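You operate a simulated robot arm through the tools that you are given. There is no shell and no other tool.

You run a simulated two-armed robot. Do the job below in one go: nothing can be reset, and whatever is moved stays where it is left.

## Task
Shut the blue, white and black valves, see which needle drops and tighten that nut.
Fine: watch the needles some seconds with all three shut; bleed that branch before tightening; open the three valves again after; open no other valve, leave the regulator.

The check looks at the end state, three seconds after you hand in, the way a careful person would. Anything else that was tipped, shoved, dropped, spilled or broken makes it a failure.

## Robot
Two 7-joint arms with two-finger parallel grippers on one trunk that stands fixed in place. Base frame: the origin is at the foot of the trunk, x ahead of it, y to its left, z up; the work surface is at about z = 720. Units: mm, degrees, N and s.
The left shoulder is at [110, 169, 1523], the right one opposite. With the tool pointing down near the work surface each hand reaches from about 100 to 640 mm from the base axis, measured 20 degrees to its own side. Payload 1.57 kg a hand.
The tool frame of a hand sits at the grasp point between the pads (the TCP): z along the fingers, y along the line on which they close. The tips reach 30 mm beyond it. Largest opening 80 mm; finger width 17, thickness 12; the body of the gripper, 40 by 82 mm, starts 80 mm behind the TCP.
Orientation is that of the tool frame in the base frame, as a unit quaternion [x, y, z, w]. With the fingers straight down and closing along the base's y, the tool's x points along the base's -x, its y along +y and its z along -z.

## Interface
- The arms move only by the tool send_rows. It takes "left_series", "right_series" or both (then of equal length, played together; a hand with none holds still); each is text: rows parted by semicolons, each of 7 numbers parted by spaces: the turn, a rotation vector about the tool's x, y, z in degrees, then the shift along the tool's x, y, z in mm, then the gripper command, from -1 (fully open) to 1 (shut), values between in proportion. In form: wx wy wz x y z gripper; .... A call has 1 to 20 rows; each row shifts and turns the commanded pose from where the row before left it, along the tool's axes as they then stand. A row lasts 0.2 s, in which the tool goes at most 50 mm and 8.6 degrees; a call with a longer step from one row to the next is refused whole, and so is a gripper value outside its range. Where a pose cannot be reached the arm comes as near as it can. A force on the tool above 50 N (or 10 N above the force at the start of the call, whichever is more), or a blocked arm, ends the call early, and 0.2 s more pass. Each finger travels about 72 mm/s and halts on what it meets, pressing with about 43 N; the grip force reading is that of the motor and also rises with nothing between the fingers. The clock runs only during rows and for 0.2 s after the last one: add rows that do not move to give the fingers time. It gives the time, the measured TCP pose, the force on the tool (base axes), the opening and the grip force at its end, in the units of the frame above (readings bear some noise), with the torque about the TCP (base axes, N m) and any sound that the robot's microphone picked up.
- Cameras (640 x 400 px; columns grow to the right, rows downward): "scene" is now at [148.5, 3.5, 1707.4]; the picture's right is [0.07, -1.00, 0.00], its down [-0.74, -0.05, -0.67] and it looks along [0.67, 0.04, -0.74] (base axes); focal length 374 px, centre (320, 200). "left" rides on the left gripper at [72, 7, -122] in its tool frame; the picture's right is [-0.09, 1.00, 0.00], its down [-0.84, -0.08, -0.54] and it looks along [-0.54, -0.05, 0.84] (tool axes); focal length 238 px, centre (320, 200). "right" rides on the right gripper at [72, -7, -122] in its tool frame; the picture's right is [0.09, 1.00, 0.00], its down [-0.84, 0.08, -0.54] and it looks along [-0.54, 0.05, 0.84] (tool axes); focal length 238 px, centre (320, 200). There is no depth. A picture from a camera that has moved, and an enlarged one, comes with that camera's place and axes in the base frame and with its lens. The place of the scene camera against the robot may be out by one fixed shift of up to 12 mm in any direction.
- grab_frame(camera): a new picture of that camera. No time passes.
- lift_body(by): slides the trunk up (or, below 0, down) by that many mm; the arms and the scene camera ride with it, the base frame stays. It gives what a move gives, with no picture.
- pan_tilt(pan, tilt): turns the head with the scene camera to pan (to the left, within 86 degrees either way) and tilt (down, from -29 to 69), counted from straight ahead of the robot. It gives what a move gives.
- close_up(camera, box): a new picture of the part [left, top, right, bottom] of that camera's present view, enlarged. No time passes.
- sign_off(): hands the job in; it is judged then, once.

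Places have to be worked out from the pictures, the camera data and where the tool is seen. Open the grippers and draw the arms clear of the work before you hand the job in, unless the task says otherwise.

The tools are called after "Call:" as a command line: name --argument value ..., lists and objects as JSON in quotes. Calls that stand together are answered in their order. send_rows: Moves the arms, as the interface text tells. Its arguments: {"type":"object","properties":{"left_series":{"type":"string"},"right_series":{"type":"string"}},"required":[]} The other tools are called the same way: lift_body (by) moves the trunk up or down; pan_tilt (pan, tilt) turns the head that bears the scene camera; grab_frame (camera) takes a picture; close_up (camera, box) takes an enlarged picture of a part of a camera's view; sign_off () hands the job in.

At the start:

```text
clock: 0.0
left_position: [676.6, 296.3, 1278.8]
left_orientation: [0.0, 1.0, 0.0, 0.0]
left_wrist_force: [-0.1, -0.3, -0.3]
left_moment: [0.0, 0.0, 0.02]
left_grip_width: 80.0
left_finger_force: 0.1
right_position: [666.3, -277.6, 1278.4]
right_orientation: [0.0, 1.0, 0.0, 0.0]
right_wrist_force: [0.2, -0.7, 0.5]
right_moment: [0.03, -0.04, 0.02]
right_grip_width: 80.1
right_finger_force: 0.1
trunk travel left (down, up): [-837.0, 53.0]
head pan, tilt (commanded): [3.7, 47.7]
```

scene: 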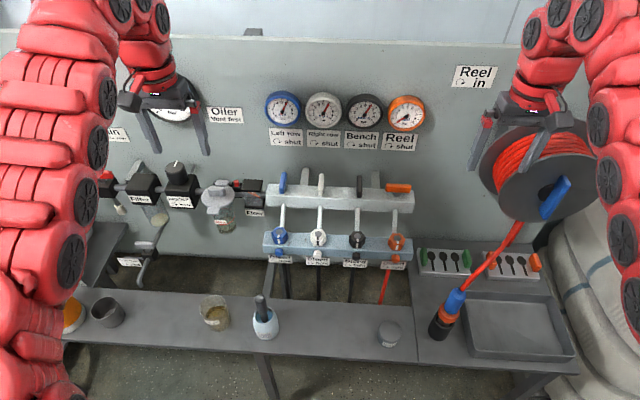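
right: 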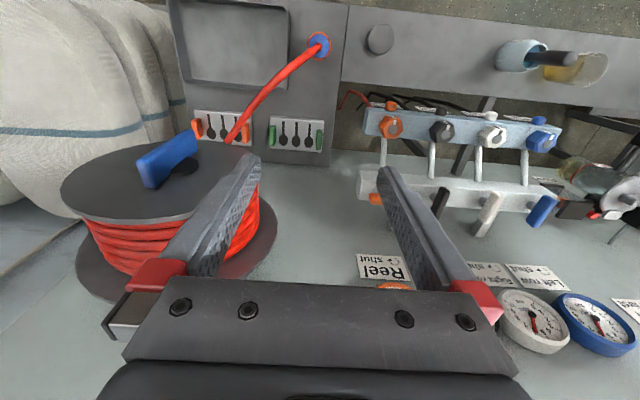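
left: 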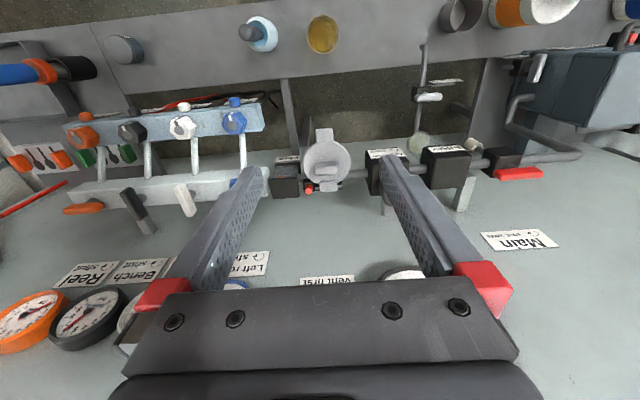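

I start by looking closely at the manifold, gauges, and labels from the scene camera.

Call:
close_up --camera "scene" --box '[250, 160, 430, 280]'

Call:
close_up --camera "scene" --box '[255, 80, 435, 200]'

Call:
close_up --camera "scene" --box '[90, 80, 270, 280]'

Call:
close_up --camera "scene" --box '[400, 220, 600, 370]'

```text
3.33 times, centred on (340, 220) of scene
camera zoom: at [148.5, 3.5, 1707.4], right [0.07, -1.0, 0.0], down [-0.74, -0.05, -0.67], along [0.67, 0.04, -0.74], focal length 1246 px, centre (253, 133)
```

zoom: 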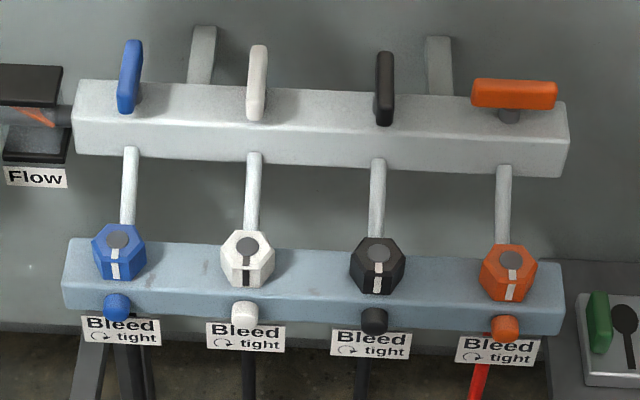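

```text
3.33 times, centred on (345, 140) of scene
camera zoom: at [148.5, 3.5, 1707.4], right [0.07, -1.0, 0.0], down [-0.74, -0.05, -0.67], along [0.67, 0.04, -0.74], focal length 1246 px, centre (237, 400)
```

zoom: 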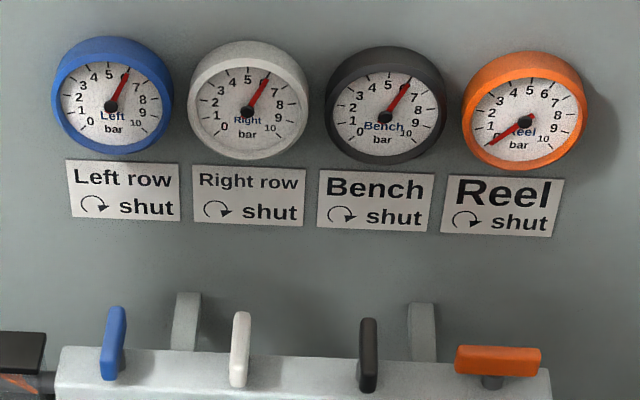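

```text
2.00 times, centred on (180, 180) of scene
camera zoom: at [148.5, 3.5, 1707.4], right [0.07, -1.0, 0.0], down [-0.74, -0.05, -0.67], along [0.67, 0.04, -0.74], focal length 748 px, centre (600, 240)
```

zoom: 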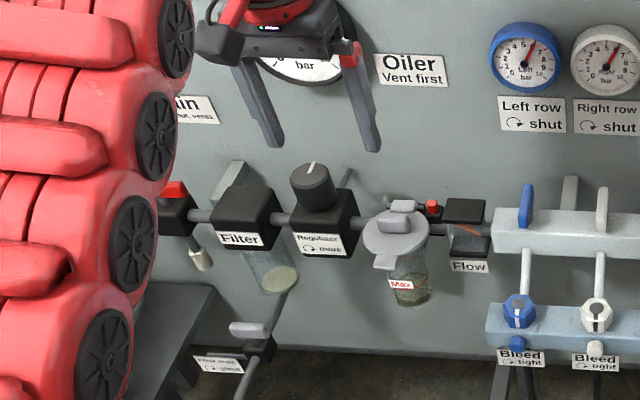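

```text
2.67 times, centred on (500, 295) of scene
camera zoom: at [148.5, 3.5, 1707.4], right [0.07, -1.0, 0.0], down [-0.74, -0.05, -0.67], along [0.67, 0.04, -0.74], focal length 997 px, centre (-160, -53)
```

zoom: 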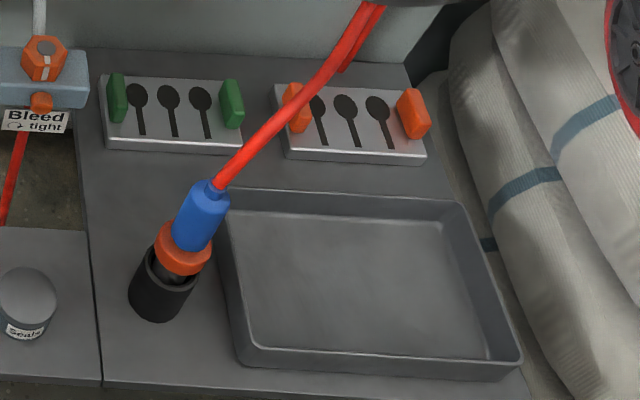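

Triangulating puts the nut rail near (703, y, 960), valve levers near (806, y, 1045) and gauges near x=889. I take close-ups from the wrist cameras to understand lever and nut axes.

Call:
close_up --camera "right" --box '[340, 80, 600, 260]'

Call:
close_up --camera "left" --box '[50, 80, 290, 240]'

Call:
close_up --camera "left" --box '[260, 80, 580, 290]'

```text
2.22 times, centred on (470, 170) of right
camera zoom: at [594.2, -282.6, 1400.5], right [-0.09, 1.0, 0.0], down [0.84, 0.08, 0.54], along [0.54, 0.05, -0.84], focal length 530 px, centre (-13, 267)
```

zoom: 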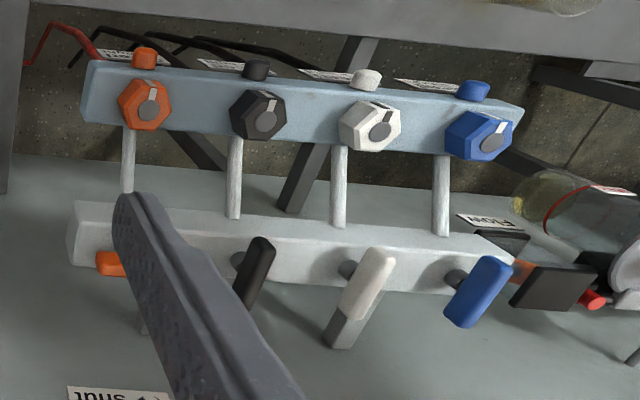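

```text
2.50 times, centred on (170, 160) of left
camera zoom: at [605.0, 302.6, 1400.1], right [0.09, 1.0, 0.0], down [0.84, -0.08, 0.54], along [0.54, -0.05, -0.84], focal length 596 px, centre (695, 300)
```

zoom: 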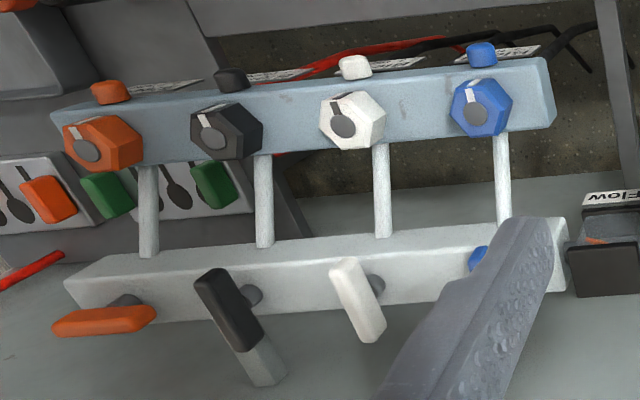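

```text
1.90 times, centred on (420, 185) of left
camera zoom: at [605.0, 302.6, 1400.1], right [0.09, 1.0, 0.0], down [0.84, -0.08, 0.54], along [0.54, -0.05, -0.84], focal length 454 px, centre (130, 229)
```

zoom: 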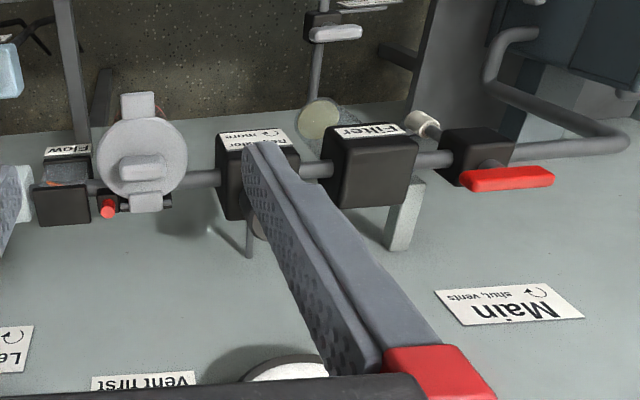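

The levers are T‑bars on vertical stems (blue/white/black in line = open, orange crosswise = shut), with hex nuts on the lower rail and bleed knobs in front of it. I move the right hand over the nut rail for a closer view, staying well above everything.

Call:
send_rows --right_series "0 0 0 -4 38 20 -1; 0 0 0 -4 38 20 -1; 0 0 0 -4 38 20 -1; 0 0 0 -4 38 20 -1; 0 0 0 -4 38 20 -1; 0 0 0 -4 38 20 -1; 0 0 0 0 0 0 -1"

Call:
grab_frame --camera "right"

Call:
grab_frame --camera "scene"

```text
clock: 1.6
left_position: [675.5, 295.5, 1279.5]
left_orientation: [0.0, 1.0, 0.0, 0.0]
left_wrist_force: [-0.1, 0.0, -0.1]
left_moment: [0.0, 0.0, 0.0]
left_grip_width: 79.9
left_finger_force: 0.1
right_position: [691.1, -50.2, 1157.3]
right_orientation: [0.0, 1.0, 0.001, 0.0]
right_wrist_force: [0.2, 0.8, -0.1]
right_moment: [0.02, -0.02, 0.06]
right_grip_width: 80.2
right_finger_force: 0.0
trunk travel left (down, up): [-837.0, 53.0]
head pan, tilt (commanded): [3.7, 47.7]
```

```text
taken
camera right: at [617.6, -56.0, 1280.3], right [-0.09, 1.0, 0.0], down [0.84, 0.08, 0.54], along [0.54, 0.05, -0.84], focal length 238 px, centre (320, 200)
```

right: 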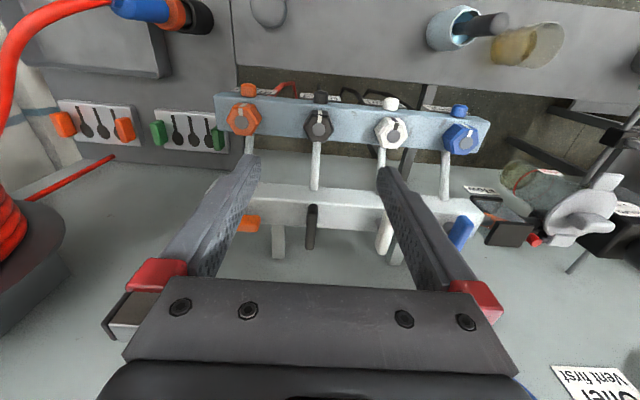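

```text
taken
camera scene: at [148.1, 2.4, 1707.5], right [0.07, -1.0, 0.0], down [-0.74, -0.05, -0.67], along [0.67, 0.04, -0.74], focal length 374 px, centre (320, 200)
```

scene: 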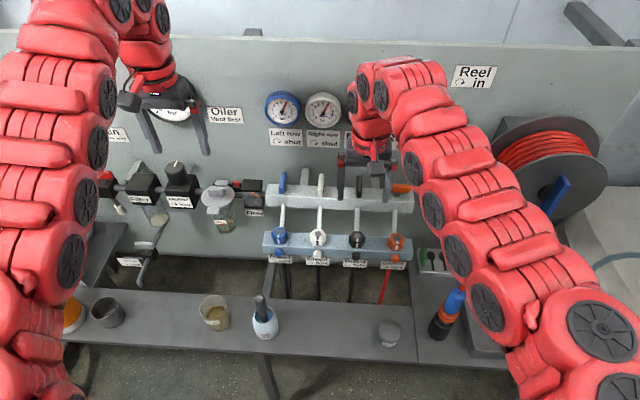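

Call:
close_up --camera "right" --box '[200, 70, 360, 170]'

Call:
close_up --camera "right" --box '[350, 80, 510, 180]'

Call:
close_up --camera "right" --box '[220, 170, 500, 270]'

```text
4.00 times, centred on (280, 120) of right
camera zoom: at [617.6, -56.0, 1280.3], right [-0.09, 1.0, 0.0], down [0.84, 0.08, 0.54], along [0.54, 0.05, -0.84], focal length 953 px, centre (480, 520)
```

zoom: 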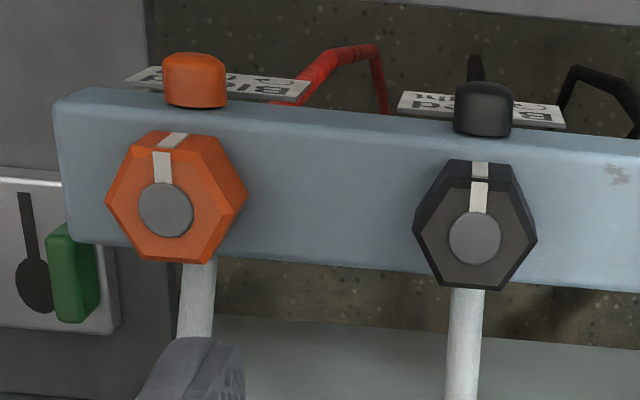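

```text
4.00 times, centred on (430, 130) of right
camera zoom: at [617.6, -56.0, 1280.3], right [-0.09, 1.0, 0.0], down [0.84, 0.08, 0.54], along [0.54, 0.05, -0.84], focal length 953 px, centre (-120, 480)
```

zoom: 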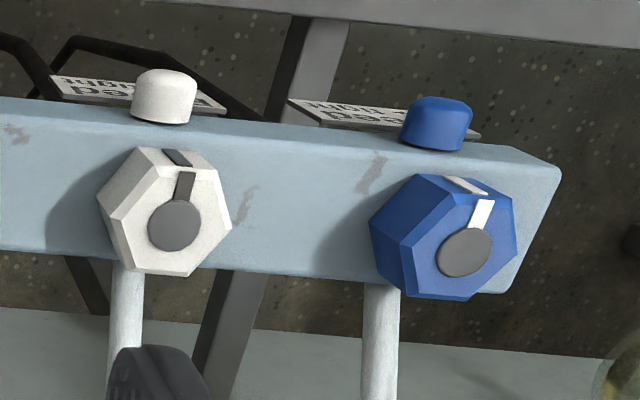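

```text
2.29 times, centred on (360, 220) of right
camera zoom: at [617.6, -56.0, 1280.3], right [-0.09, 1.0, 0.0], down [0.84, 0.08, 0.54], along [0.54, 0.05, -0.84], focal length 545 px, centre (229, 154)
```

zoom: 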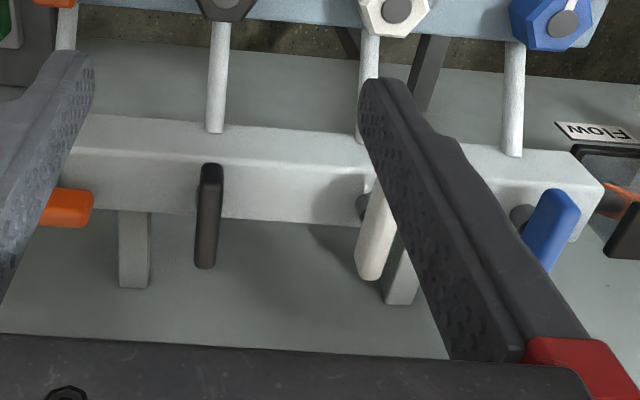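

The nuts sit with vertical axes on top of the lower rail, flats facing ±x. I zoom further on the lever/stem geometry and the bleed knobs.

Call:
close_up --camera "right" --box '[270, 170, 350, 260]'

Call:
close_up --camera "left" --box '[110, 150, 220, 240]'

Call:
close_up --camera "scene" --box '[260, 160, 340, 210]'

Call:
close_up --camera "scene" --box '[260, 220, 340, 270]'

Call:
close_up --camera "scene" --box '[335, 220, 415, 270]'

```text
4.44 times, centred on (310, 215) of right
camera zoom: at [617.6, -56.0, 1280.3], right [-0.09, 1.0, 0.0], down [0.84, 0.08, 0.54], along [0.54, 0.05, -0.84], focal length 1059 px, centre (364, 133)
```

zoom: 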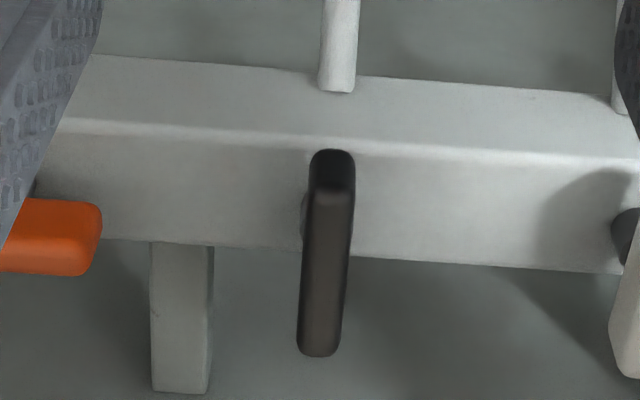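

```text
4.44 times, centred on (165, 195) of left
camera zoom: at [604.7, 301.6, 1400.5], right [0.09, 1.0, 0.0], down [0.84, -0.08, 0.54], along [0.54, -0.05, -0.84], focal length 1059 px, centre (1009, 222)
```

zoom: 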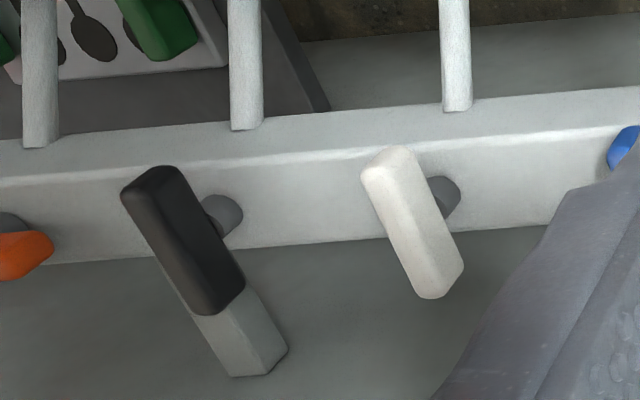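

```text
8.00 times, centred on (300, 185) of scene
camera zoom: at [148.1, 2.4, 1707.5], right [0.07, -1.0, 0.0], down [-0.74, -0.05, -0.67], along [0.67, 0.04, -0.74], focal length 2992 px, centre (480, 320)
```

zoom: 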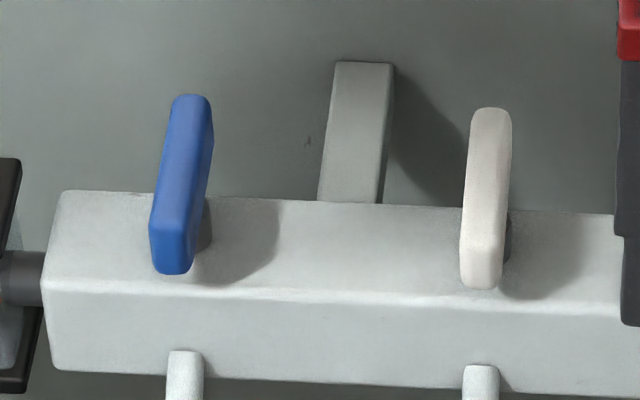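

```text
8.00 times, centred on (300, 245) of scene
camera zoom: at [148.1, 2.4, 1707.5], right [0.07, -1.0, 0.0], down [-0.74, -0.05, -0.67], along [0.67, 0.04, -0.74], focal length 2992 px, centre (480, -160)
```

zoom: 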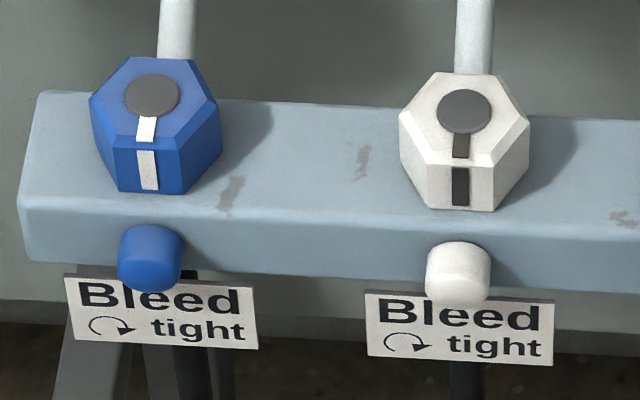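

```text
8.00 times, centred on (375, 245) of scene
camera zoom: at [148.1, 2.4, 1707.5], right [0.07, -1.0, 0.0], down [-0.74, -0.05, -0.67], along [0.67, 0.04, -0.74], focal length 2992 px, centre (-120, -160)
```

zoom: 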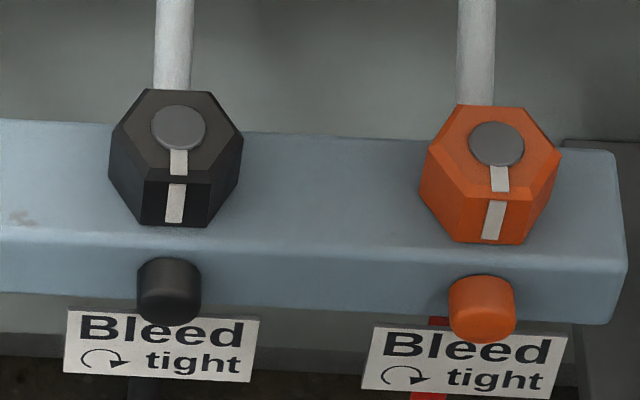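

Stem/lever geometry is clear: manifold top about z≈1010, lever bars about z 1030–1055, centred on the stems, black at about (808, -49). I raise the right hand then lower the trunk 150 mm so reach to the levers is comfortable.

Call:
send_rows --right_series "0 0 0 0 0 -40 -1; 0 0 0 0 0 -40 -1; 0 0 0 0 0 -40 -1; 0 0 0 0 0 -30 -1; 0 0 0 0 0 0 -1"

Call:
lift_body --by -150

Call:
grab_frame --camera "scene"

Call:
grab_frame --camera "right"

```text
clock: 2.8
left_position: [676.2, 294.1, 1278.5]
left_orientation: [0.0, 1.0, 0.0, 0.0]
left_wrist_force: [-0.8, -0.3, 0.3]
left_moment: [-0.01, -0.02, 0.03]
left_grip_width: 80.1
left_finger_force: 0.0
right_position: [694.4, -48.8, 1298.6]
right_orientation: [0.0, 1.0, 0.0, 0.003]
right_wrist_force: [0.1, -0.4, 0.0]
right_moment: [0.0, 0.03, 0.02]
right_grip_width: 80.1
right_finger_force: 0.0
right hand out of reach, approached as far as the arm can: row 4
trunk travel left (down, up): [-837.0, 53.0]
head pan, tilt (commanded): [3.7, 47.7]
```

```text
clock: 4.5
left_position: [675.8, 294.8, 1129.1]
left_orientation: [0.0, 1.0, 0.0, 0.0]
left_wrist_force: [0.2, 0.0, -0.8]
left_moment: [0.0, 0.01, 0.01]
left_grip_width: 79.9
left_finger_force: 0.0
right_position: [693.5, -48.9, 1147.8]
right_orientation: [0.0, 1.0, 0.001, 0.003]
right_wrist_force: [-0.4, -0.9, 0.2]
right_moment: [-0.02, -0.01, -0.01]
right_grip_width: 79.8
right_finger_force: 0.1
trunk travel left (down, up): [-687.0, 203.0]
head pan, tilt (commanded): [3.7, 47.7]
```

```text
taken
camera scene: at [148.2, 3.4, 1557.5], right [0.07, -1.0, 0.0], down [-0.74, -0.05, -0.67], along [0.67, 0.04, -0.74], focal length 374 px, centre (320, 200)
```

scene: 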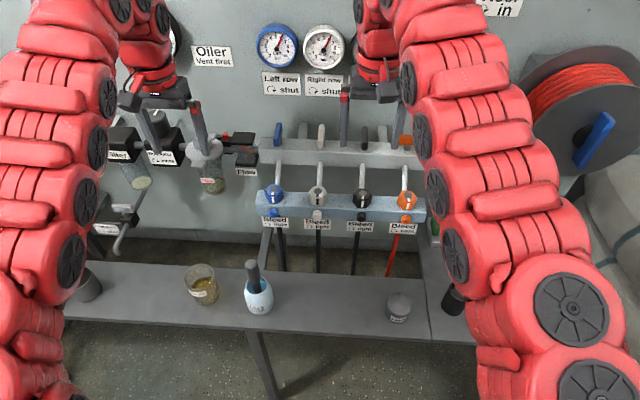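

```text
taken
camera right: at [621.3, -54.6, 1269.5], right [-0.09, 1.0, 0.0], down [0.83, 0.08, 0.55], along [0.54, 0.05, -0.84], focal length 238 px, centre (320, 200)
```

right: 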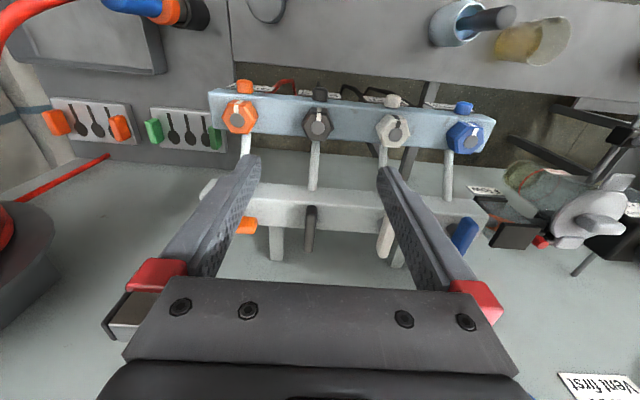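

The trunk is down 150 mm. I test whether the right hand can reach over the black lever with the tool straight down, moving forward at a safe height.

Call:
send_rows --right_series "0 0 0 -30 0 0 -1; 0 0 0 -30 0 0 -1; 0 0 0 -30 0 0 -1; 0 0 0 -20 0 0 -1; 0 0 0 0 0 0 -1"

Call:
grab_frame --camera "right"

Call:
grab_frame --camera "scene"

```text
clock: 5.8
left_position: [677.8, 297.2, 1128.4]
left_orientation: [0.0, 1.0, 0.0, 0.001]
left_wrist_force: [0.3, 0.5, -0.2]
left_moment: [0.03, 0.0, -0.01]
left_grip_width: 80.3
left_finger_force: 0.1
right_position: [692.7, -48.2, 1147.6]
right_orientation: [0.0, 1.0, 0.001, 0.003]
right_wrist_force: [0.7, -1.1, -0.5]
right_moment: [0.0, 0.0, -0.01]
right_grip_width: 80.0
right_finger_force: 0.1
right hand out of reach, approached as far as the arm can: row 1, 2, 3, 4
trunk travel left (down, up): [-687.0, 203.0]
head pan, tilt (commanded): [3.7, 47.7]
```

```text
taken
camera right: at [621.5, -54.5, 1269.3], right [-0.09, 1.0, 0.0], down [0.83, 0.08, 0.55], along [0.54, 0.05, -0.84], focal length 238 px, centre (320, 200)
```

right: 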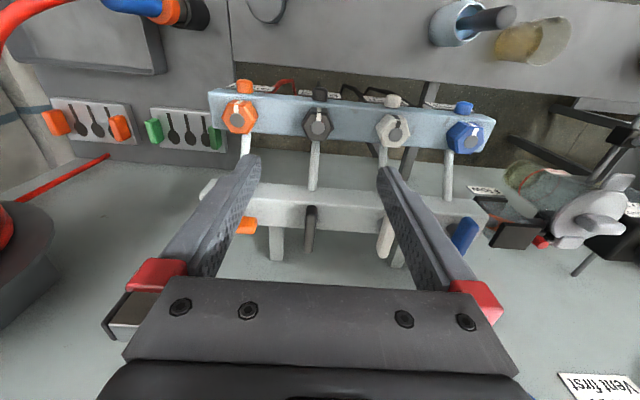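

```text
taken
camera scene: at [148.4, 3.5, 1557.4], right [0.07, -1.0, 0.0], down [-0.74, -0.05, -0.67], along [0.67, 0.04, -0.74], focal length 374 px, centre (320, 200)
```

scene: 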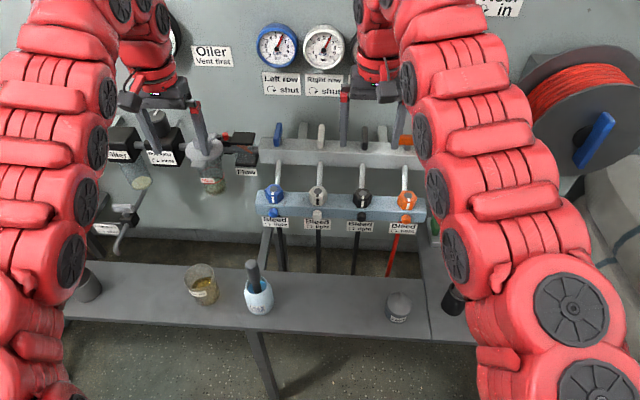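

Tool-down cannot reach x≈800, so I will work the levers with the tool tilted forward, pushing the lever ends with closed fingertips. I tilt the right hand 30° about its y and close it, at this safe height, to see the reach.

Call:
send_rows --right_series "0 -7.5 0 0 0 0 1; 0 -7.5 0 0 0 0 1; 0 -7.5 0 0 0 0 1; 0 -7.5 0 0 0 0 1; 0 0 0 0 0 0 1"

Call:
grab_frame --camera "right"

Call:
grab_frame --camera "scene"

```text
clock: 7.0
left_position: [675.4, 294.3, 1128.0]
left_orientation: [0.0, 1.0, 0.0, 0.001]
left_wrist_force: [-0.1, -0.2, 0.6]
left_moment: [0.02, 0.01, 0.0]
left_grip_width: 80.0
left_finger_force: 0.0
right_position: [705.7, -49.1, 1148.8]
right_orientation: [0.0, 0.973, 0.001, 0.23]
right_wrist_force: [-0.2, 0.0, 0.4]
right_moment: [0.01, -0.01, -0.02]
right_grip_width: 0.1
right_finger_force: 21.9
right hand out of reach, approached as far as the arm can: row 4
trunk travel left (down, up): [-687.0, 203.0]
head pan, tilt (commanded): [3.7, 47.7]
```

```text
taken
camera right: at [586.4, -54.8, 1224.4], right [-0.08, 1.0, -0.04], down [0.51, 0.07, 0.86], along [0.86, 0.05, -0.51], focal length 238 px, centre (320, 200)
```

right: 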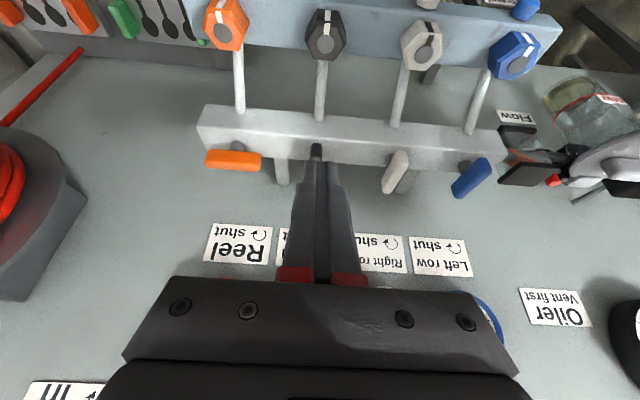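

```text
taken
camera scene: at [148.0, 2.7, 1557.5], right [0.06, -1.0, 0.0], down [-0.74, -0.05, -0.67], along [0.67, 0.04, -0.74], focal length 374 px, centre (320, 200)
```

scene: 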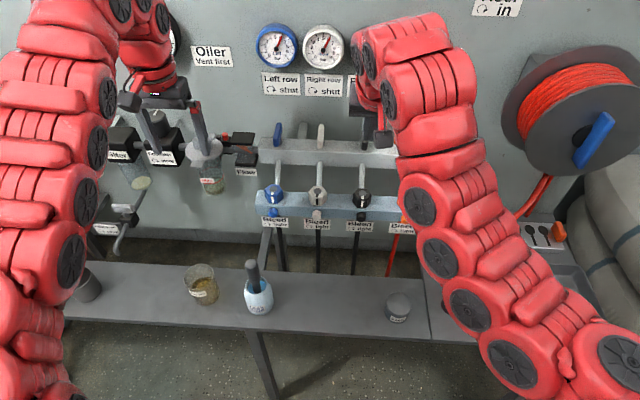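

The tilt stopped near 27° with x≈706, so a joint limit rather than pure distance seems to bind; a higher shoulder should let the forearm slope down. I raise the trunk back up 150 mm and then test moving forward.

Call:
lift_body --by 150

Call:
send_rows --right_series "0 0 0 0 0 0 1; 0 0 0 0 0 30 1; 0 0 0 0 0 30 1; 0 0 0 0 0 30 1; 0 0 0 0 0 0 1"

Call:
grab_frame --camera "scene"

Call:
grab_frame --camera "right"

```text
clock: 8.7
left_position: [675.5, 295.6, 1277.9]
left_orientation: [0.0, 1.0, 0.001, -0.001]
left_wrist_force: [0.1, 0.0, -0.6]
left_moment: [-0.04, 0.0, -0.01]
left_grip_width: 80.2
left_finger_force: 0.1
right_position: [705.7, -48.1, 1297.1]
right_orientation: [0.001, 0.974, 0.0, 0.228]
right_wrist_force: [0.0, 0.6, -0.4]
right_moment: [-0.02, 0.01, 0.0]
right_grip_width: 0.0
right_finger_force: 21.4
trunk travel left (down, up): [-837.0, 53.0]
head pan, tilt (commanded): [3.7, 47.7]
```

```text
clock: 9.9
left_position: [675.8, 294.6, 1278.4]
left_orientation: [0.0, 1.0, 0.0, 0.0]
left_wrist_force: [-0.2, -0.3, -0.2]
left_moment: [0.04, 0.02, 0.01]
left_grip_width: 79.9
left_finger_force: 0.1
right_position: [746.2, -48.6, 1217.2]
right_orientation: [-0.001, 0.973, 0.001, 0.229]
right_wrist_force: [-0.7, 0.8, 0.4]
right_moment: [0.01, -0.02, 0.0]
right_grip_width: 0.0
right_finger_force: 21.5
trunk travel left (down, up): [-837.0, 53.0]
head pan, tilt (commanded): [3.7, 47.7]
```

```text
taken
camera scene: at [148.2, 3.3, 1707.5], right [0.07, -1.0, 0.0], down [-0.74, -0.05, -0.67], along [0.67, 0.04, -0.74], focal length 374 px, centre (320, 200)
```

scene: 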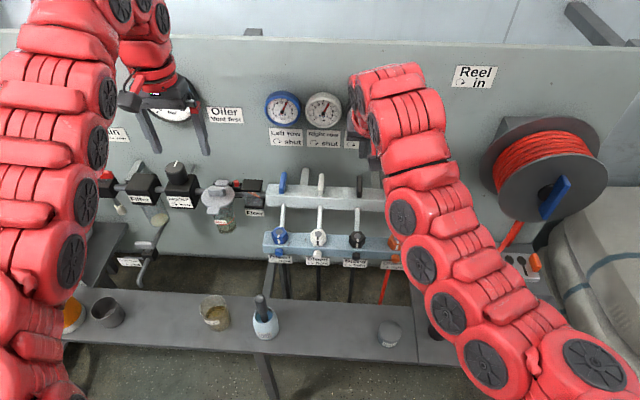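

```text
taken
camera right: at [627.0, -53.9, 1294.2], right [-0.08, 1.0, -0.04], down [0.51, 0.08, 0.86], along [0.86, 0.05, -0.51], focal length 238 px, centre (320, 200)
```

right: 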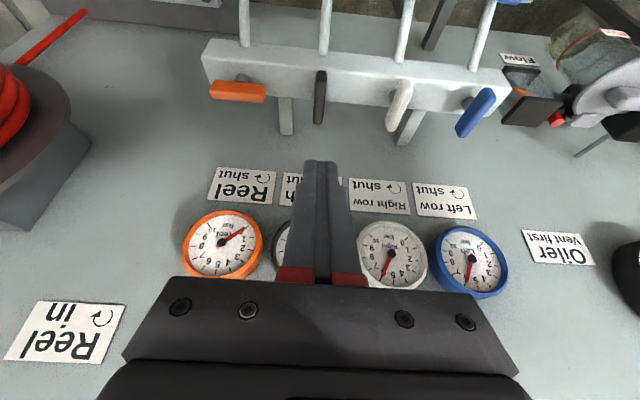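

The right hand now moves freely with a 26.5° forward tilt. I bring it, fingers closed, to (770, -80, 1090) beside and above the black lever's near end for a closer look.

Call:
send_rows --right_series "0 0 0 8.8 -7.75 31.1 1; 0 0 0 8.8 -7.75 31.1 1; 0 0 0 8.8 -7.75 31.1 1; 0 0 0 8.8 -7.75 31.1 1; 0 0 0 0 0 0 1"

Call:
grab_frame --camera "right"

Call:
grab_frame --camera "scene"

```text
clock: 11.1
left_position: [675.2, 296.4, 1278.0]
left_orientation: [0.001, 1.0, 0.0, 0.0]
left_wrist_force: [-0.1, 1.3, 0.9]
left_moment: [0.01, -0.01, 0.04]
left_grip_width: 79.7
left_finger_force: 0.1
right_position: [769.0, -80.8, 1089.9]
right_orientation: [-0.001, 0.973, 0.001, 0.229]
right_wrist_force: [0.1, 0.9, -0.6]
right_moment: [-0.01, 0.02, -0.02]
right_grip_width: 0.0
right_finger_force: 21.0
trunk travel left (down, up): [-837.0, 53.0]
head pan, tilt (commanded): [3.7, 47.7]
```

```text
taken
camera right: at [650.3, -86.7, 1167.0], right [-0.08, 1.0, -0.04], down [0.51, 0.08, 0.86], along [0.86, 0.05, -0.51], focal length 238 px, centre (320, 200)
```

right: 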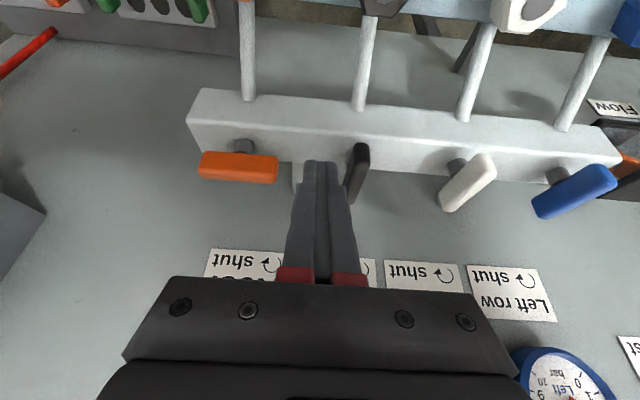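

```text
taken
camera scene: at [148.0, 3.6, 1707.5], right [0.07, -1.0, 0.0], down [-0.74, -0.05, -0.67], along [0.67, 0.04, -0.74], focal length 374 px, centre (320, 200)
```

scene: 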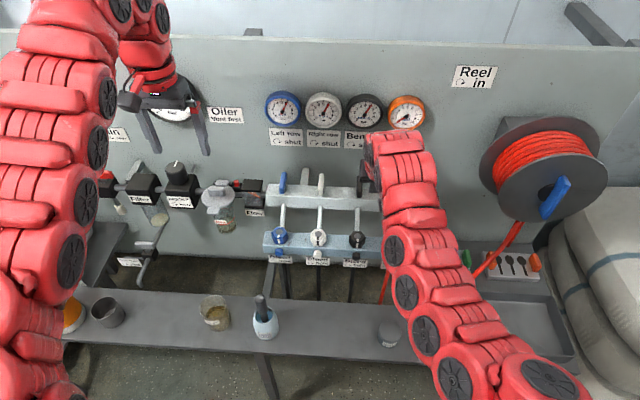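

Call:
close_up --camera "right" --box '[180, 80, 400, 220]'

Call:
close_up --camera "right" --box '[400, 100, 640, 250]'

Call:
close_up --camera "left" --box '[50, 140, 250, 250]'

```text
2.86 times, centred on (290, 150) of right
camera zoom: at [650.3, -86.7, 1167.0], right [-0.08, 1.0, -0.04], down [0.51, 0.08, 0.86], along [0.86, 0.05, -0.51], focal length 681 px, centre (406, 343)
```

zoom: 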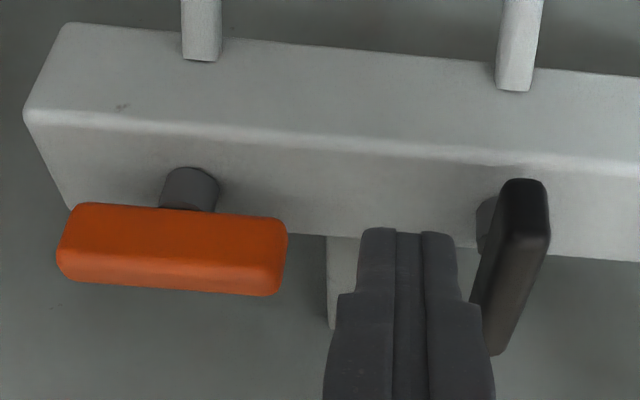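

```text
2.67 times, centred on (520, 175) of right
camera zoom: at [650.3, -86.7, 1167.0], right [-0.08, 1.0, -0.04], down [0.51, 0.08, 0.86], along [0.86, 0.05, -0.51], focal length 636 px, centre (-213, 267)
```

zoom: 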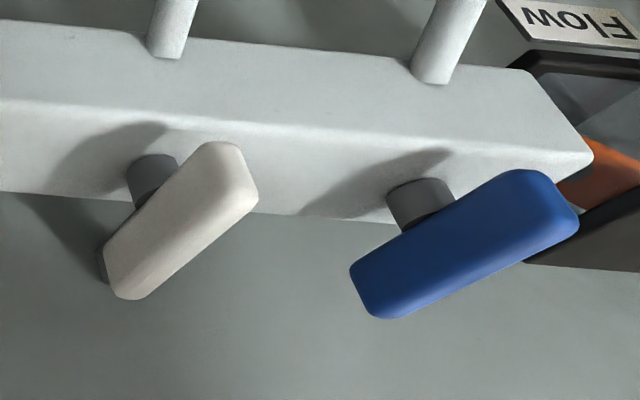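

```text
3.20 times, centred on (150, 195) of left
camera zoom: at [604.6, 302.7, 1400.3], right [0.09, 1.0, 0.0], down [0.84, -0.08, 0.54], along [0.54, -0.05, -0.84], focal length 763 px, centre (864, 216)
```

zoom: 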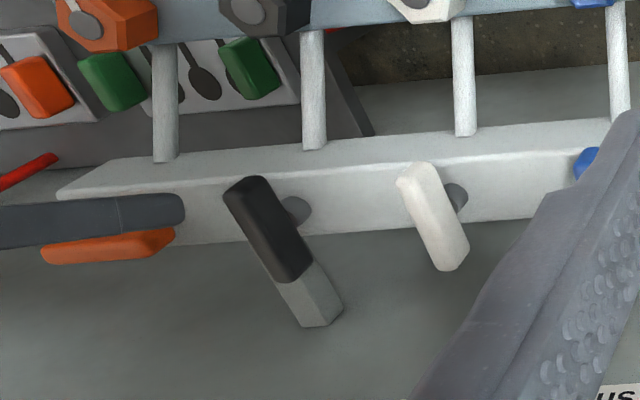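

From this view: black lever centre ≈(816, -50), bar z ≈1030–1047, manifold top ≈1017; white y≈51, blue y≈148. I descend beside the black lever's near end and begin pushing it toward +y (clockwise from above).

Call:
send_rows --right_series "0 0 0 4.45 2.4 16.75 1; 0 0 0 4.45 2.4 16.75 1; 0 0 0 0 0 0 1; 0 0 0 0 7 0 1; 0 0 0 0 7 0 1; 0 0 0 0 0 0 1"

Call:
close_up --camera "right" --box '[180, 80, 460, 250]'

Call:
close_up --camera "scene" --box '[260, 150, 440, 270]'

```text
clock: 12.5
left_position: [675.7, 296.2, 1278.8]
left_orientation: [0.0, 1.0, 0.0, 0.001]
left_wrist_force: [0.1, 0.3, 0.0]
left_moment: [-0.02, -0.02, 0.03]
left_grip_width: 80.1
left_finger_force: 0.0
right_position: [775.4, -58.6, 1056.4]
right_orientation: [0.0, 0.973, 0.001, 0.229]
right_wrist_force: [-4.2, -1.5, -1.9]
right_moment: [-0.06, 0.12, 0.06]
right_grip_width: 0.0
right_finger_force: 21.1
trunk travel left (down, up): [-837.0, 53.0]
head pan, tilt (commanded): [3.7, 47.7]
```

```text
2.29 times, centred on (320, 165) of right
camera zoom: at [657.5, -64.6, 1132.9], right [-0.08, 1.0, -0.04], down [0.51, 0.08, 0.86], along [0.86, 0.05, -0.51], focal length 545 px, centre (320, 280)
```

zoom: 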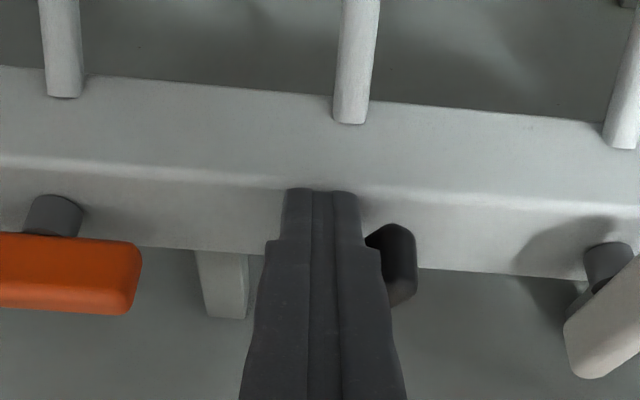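

```text
3.33 times, centred on (350, 210) of scene
camera zoom: at [147.7, 4.2, 1707.4], right [0.07, -1.0, 0.0], down [-0.74, -0.05, -0.67], along [0.67, 0.04, -0.74], focal length 1246 px, centre (220, 167)
```

zoom: 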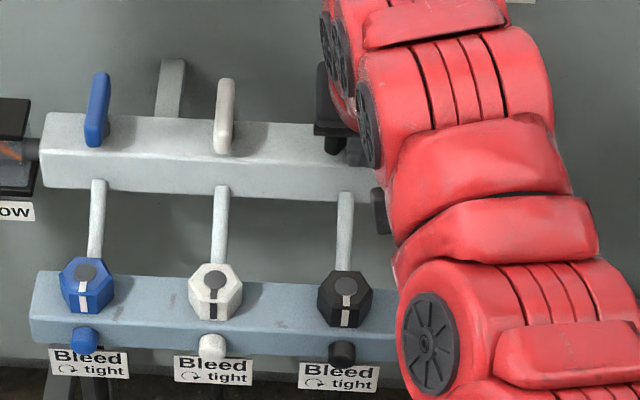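

The lever's near end is swinging toward +y with only a few newtons. I continue along the arc and finish pressing gently in +x.

Call:
send_rows --right_series "0 0 0 0 5 0 1; 0 0 0 -1.8 6 0.9 1; 0 0 0 -5.4 7 2.7 1; 0 0 0 -5.4 6 2.7 1; 0 0 0 0 0 0 1"

Call:
close_up --camera "right" --box '[180, 80, 460, 250]'

Call:
close_up --camera "left" --box '[50, 140, 250, 250]'

```text
clock: 13.7
left_position: [671.7, 293.5, 1280.9]
left_orientation: [0.0, 1.0, 0.002, 0.002]
left_wrist_force: [-0.5, 0.5, -0.3]
left_moment: [0.01, 0.0, 0.0]
left_grip_width: 79.9
left_finger_force: 0.0
right_position: [785.6, -37.9, 1053.5]
right_orientation: [0.0, 0.974, 0.002, 0.225]
right_wrist_force: [-35.9, -9.9, -15.3]
right_moment: [-0.23, 0.93, -0.31]
right_grip_width: 0.0
right_finger_force: 21.3
trunk travel left (down, up): [-837.0, 53.0]
head pan, tilt (commanded): [3.7, 47.7]
```

```text
2.29 times, centred on (320, 165) of right
camera zoom: at [666.5, -44.1, 1131.4], right [-0.08, 1.0, -0.04], down [0.51, 0.08, 0.85], along [0.85, 0.05, -0.52], focal length 545 px, centre (320, 280)
```

zoom: 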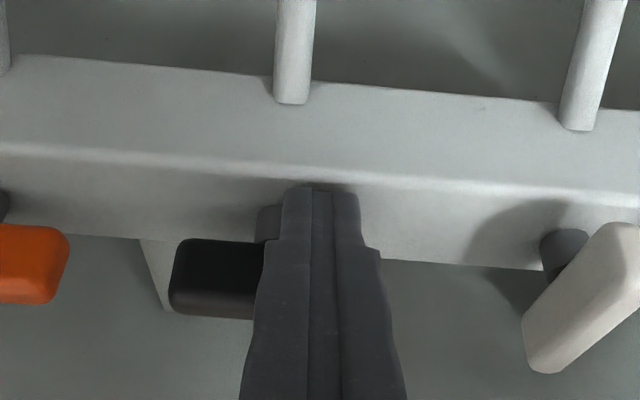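

```text
3.20 times, centred on (150, 195) of left
camera zoom: at [600.5, 301.1, 1402.2], right [0.09, 1.0, 0.0], down [0.84, -0.08, 0.54], along [0.54, -0.05, -0.84], focal length 763 px, centre (864, 216)
```

zoom: 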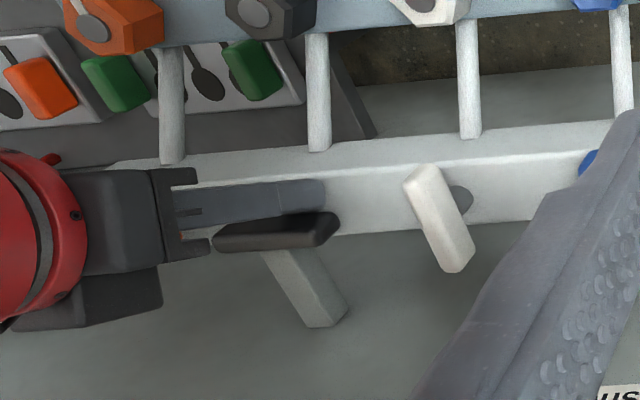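

The black lever now lies crosswise like the orange one and the reaction (36 N) says it's on its stop. I back the hand off and up, then check.

Call:
send_rows --right_series "0 0 0 8.95 0 -4.46 1; 0 0 0 8.95 0 -4.46 1; 0 0 0 -13.4 0 -26.9 1; 0 0 0 -13.4 0 -26.9 1; 0 0 0 0 0 0 1"

Call:
close_up --camera "right" --box '[120, 60, 440, 260]'

Call:
close_up --camera "left" --box '[50, 140, 250, 250]'

Call:
close_up --camera "scene" --box '[255, 80, 435, 200]'

```text
clock: 14.9
left_position: [675.6, 295.5, 1278.0]
left_orientation: [-0.001, 1.0, 0.0, 0.0]
left_wrist_force: [0.4, 0.4, 0.2]
left_moment: [-0.02, -0.02, 0.01]
left_grip_width: 80.1
left_finger_force: 0.0
right_position: [772.5, -36.0, 1115.5]
right_orientation: [0.0, 0.973, 0.001, 0.23]
right_wrist_force: [-0.1, 0.0, 0.0]
right_moment: [0.0, 0.01, -0.01]
right_grip_width: 0.0
right_finger_force: 21.4
trunk travel left (down, up): [-837.0, 53.0]
head pan, tilt (commanded): [3.7, 47.7]
```

```text
2.00 times, centred on (280, 160) of right
camera zoom: at [652.5, -41.1, 1192.2], right [-0.08, 1.0, -0.04], down [0.51, 0.08, 0.86], along [0.86, 0.05, -0.51], focal length 477 px, centre (400, 280)
```

zoom: 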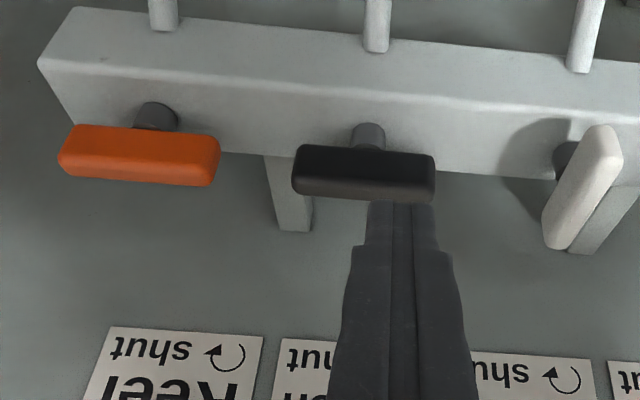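

```text
3.20 times, centred on (150, 195) of left
camera zoom: at [604.7, 302.5, 1400.3], right [0.09, 1.0, 0.0], down [0.84, -0.08, 0.54], along [0.54, -0.05, -0.84], focal length 763 px, centre (864, 216)
```

zoom: 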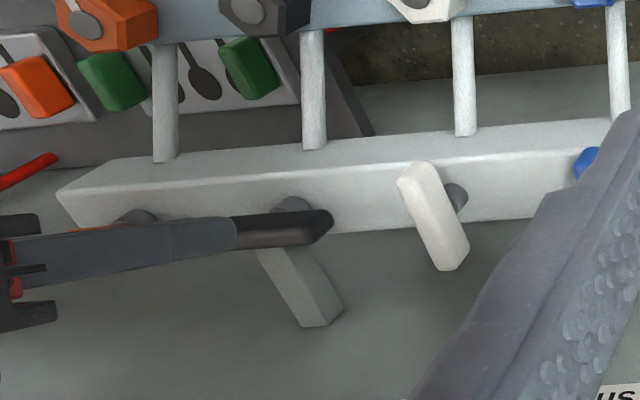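

```text
3.33 times, centred on (345, 140) of scene
camera zoom: at [148.0, 3.4, 1707.5], right [0.07, -1.0, 0.0], down [-0.74, -0.05, -0.67], along [0.67, 0.04, -0.74], focal length 1246 px, centre (237, 400)
```

zoom: 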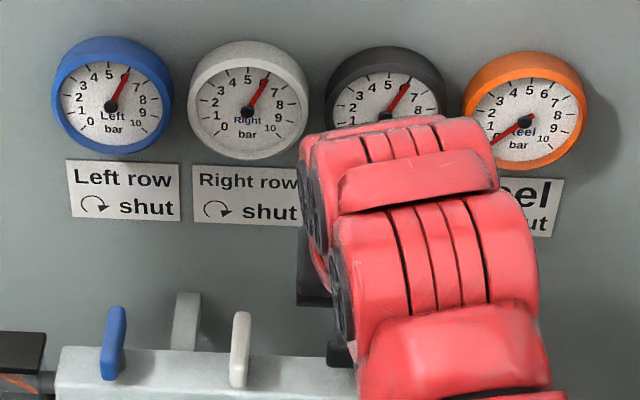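

Black is shut, parallel to orange. Next I take the right hand to the white lever the same way: to (776, 26), then down beside its near end.

Call:
send_rows --right_series "0 0 0 -1.5 31 0.8 1; 0 0 0 -1.5 31 0.8 1; 0 0 0 13.2 0 26.6 1; 0 0 0 13.2 0 26.6 1; 0 0 0 0 0 0 1"

Call:
close_up --camera "right" --box '[180, 80, 460, 250]'

Call:
grab_frame --camera "scene"

```text
clock: 16.1
left_position: [675.5, 296.3, 1279.2]
left_orientation: [-0.001, 1.0, 0.0, 0.0]
left_wrist_force: [-0.2, 0.2, -0.5]
left_moment: [0.04, 0.01, 0.02]
left_grip_width: 80.1
left_finger_force: 0.1
right_position: [774.1, 25.5, 1055.4]
right_orientation: [0.001, 0.973, 0.0, 0.229]
right_wrist_force: [-0.2, 0.0, -0.3]
right_moment: [0.03, -0.02, -0.02]
right_grip_width: 0.1
right_finger_force: 21.1
trunk travel left (down, up): [-837.0, 53.0]
head pan, tilt (commanded): [3.7, 47.7]
```

```text
2.29 times, centred on (320, 165) of right
camera zoom: at [655.3, 20.7, 1132.4], right [-0.08, 1.0, -0.04], down [0.51, 0.08, 0.86], along [0.86, 0.05, -0.51], focal length 545 px, centre (320, 280)
```

zoom: 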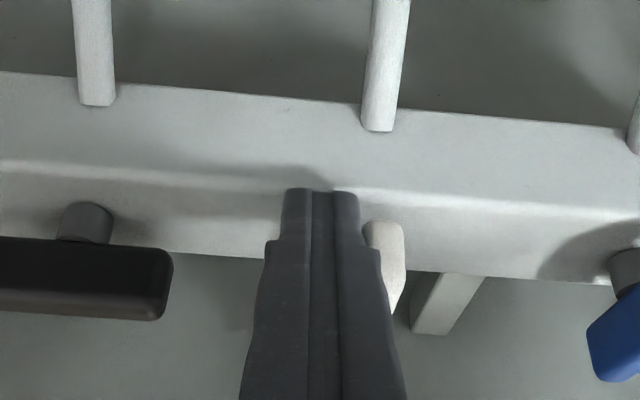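

```text
taken
camera scene: at [148.0, 3.7, 1707.5], right [0.07, -1.0, 0.0], down [-0.74, -0.05, -0.67], along [0.67, 0.04, -0.74], focal length 374 px, centre (320, 200)
```

scene: 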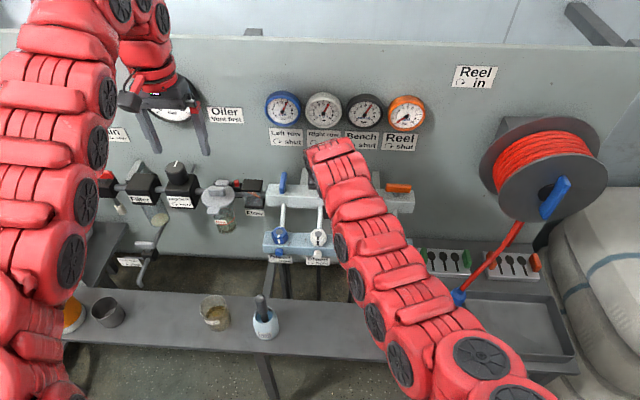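

The white bar's near end is just to the right of the fingertips (y≈48). I push it through the same arc.

Call:
send_rows --right_series "0 0 0 -1 6 0.5 1; 0 0 0 0 6 0 1; 0 0 0 0 5 0 1; 0 0 0 -1.8 6 0.9 1; 0 0 0 -5.4 7 2.7 1; 0 0 0 -5.4 5 2.7 1; 0 0 0 0 0 0 1"

Call:
close_up --camera "right" --box '[180, 80, 460, 250]'

Call:
close_up --camera "left" --box '[50, 140, 250, 250]'

```text
clock: 17.7
left_position: [676.6, 296.1, 1278.3]
left_orientation: [0.001, 1.0, -0.001, 0.0]
left_wrist_force: [-1.0, 0.5, -0.5]
left_moment: [0.04, -0.04, -0.01]
left_grip_width: 80.1
left_finger_force: 0.1
right_position: [782.6, 56.4, 1056.1]
right_orientation: [0.001, 0.973, 0.001, 0.229]
right_wrist_force: [-0.5, -0.3, -0.4]
right_moment: [-0.04, 0.0, 0.0]
right_grip_width: 0.0
right_finger_force: 21.6
right hand out of reach, approached as far as the arm can: row 6
trunk travel left (down, up): [-837.0, 53.0]
head pan, tilt (commanded): [3.7, 47.7]
```

```text
2.29 times, centred on (320, 165) of right
camera zoom: at [664.1, 50.3, 1133.5], right [-0.08, 1.0, -0.04], down [0.51, 0.08, 0.86], along [0.86, 0.05, -0.51], focal length 545 px, centre (320, 280)
```

zoom: 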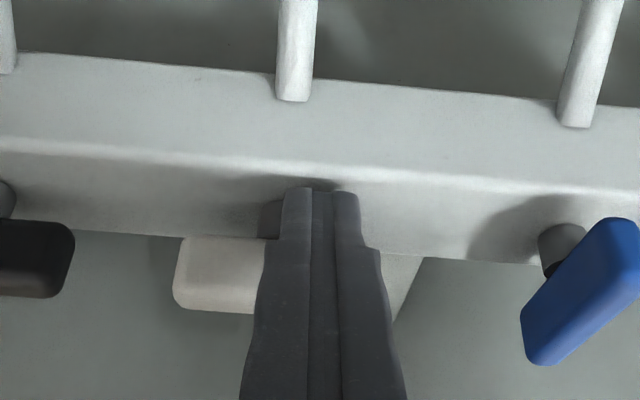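

```text
3.20 times, centred on (150, 195) of left
camera zoom: at [604.9, 302.7, 1400.1], right [0.09, 1.0, 0.0], down [0.84, -0.08, 0.54], along [0.54, -0.05, -0.84], focal length 763 px, centre (864, 216)
```

zoom: 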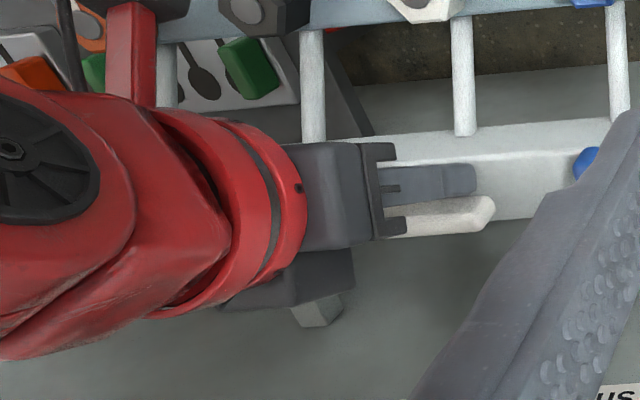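

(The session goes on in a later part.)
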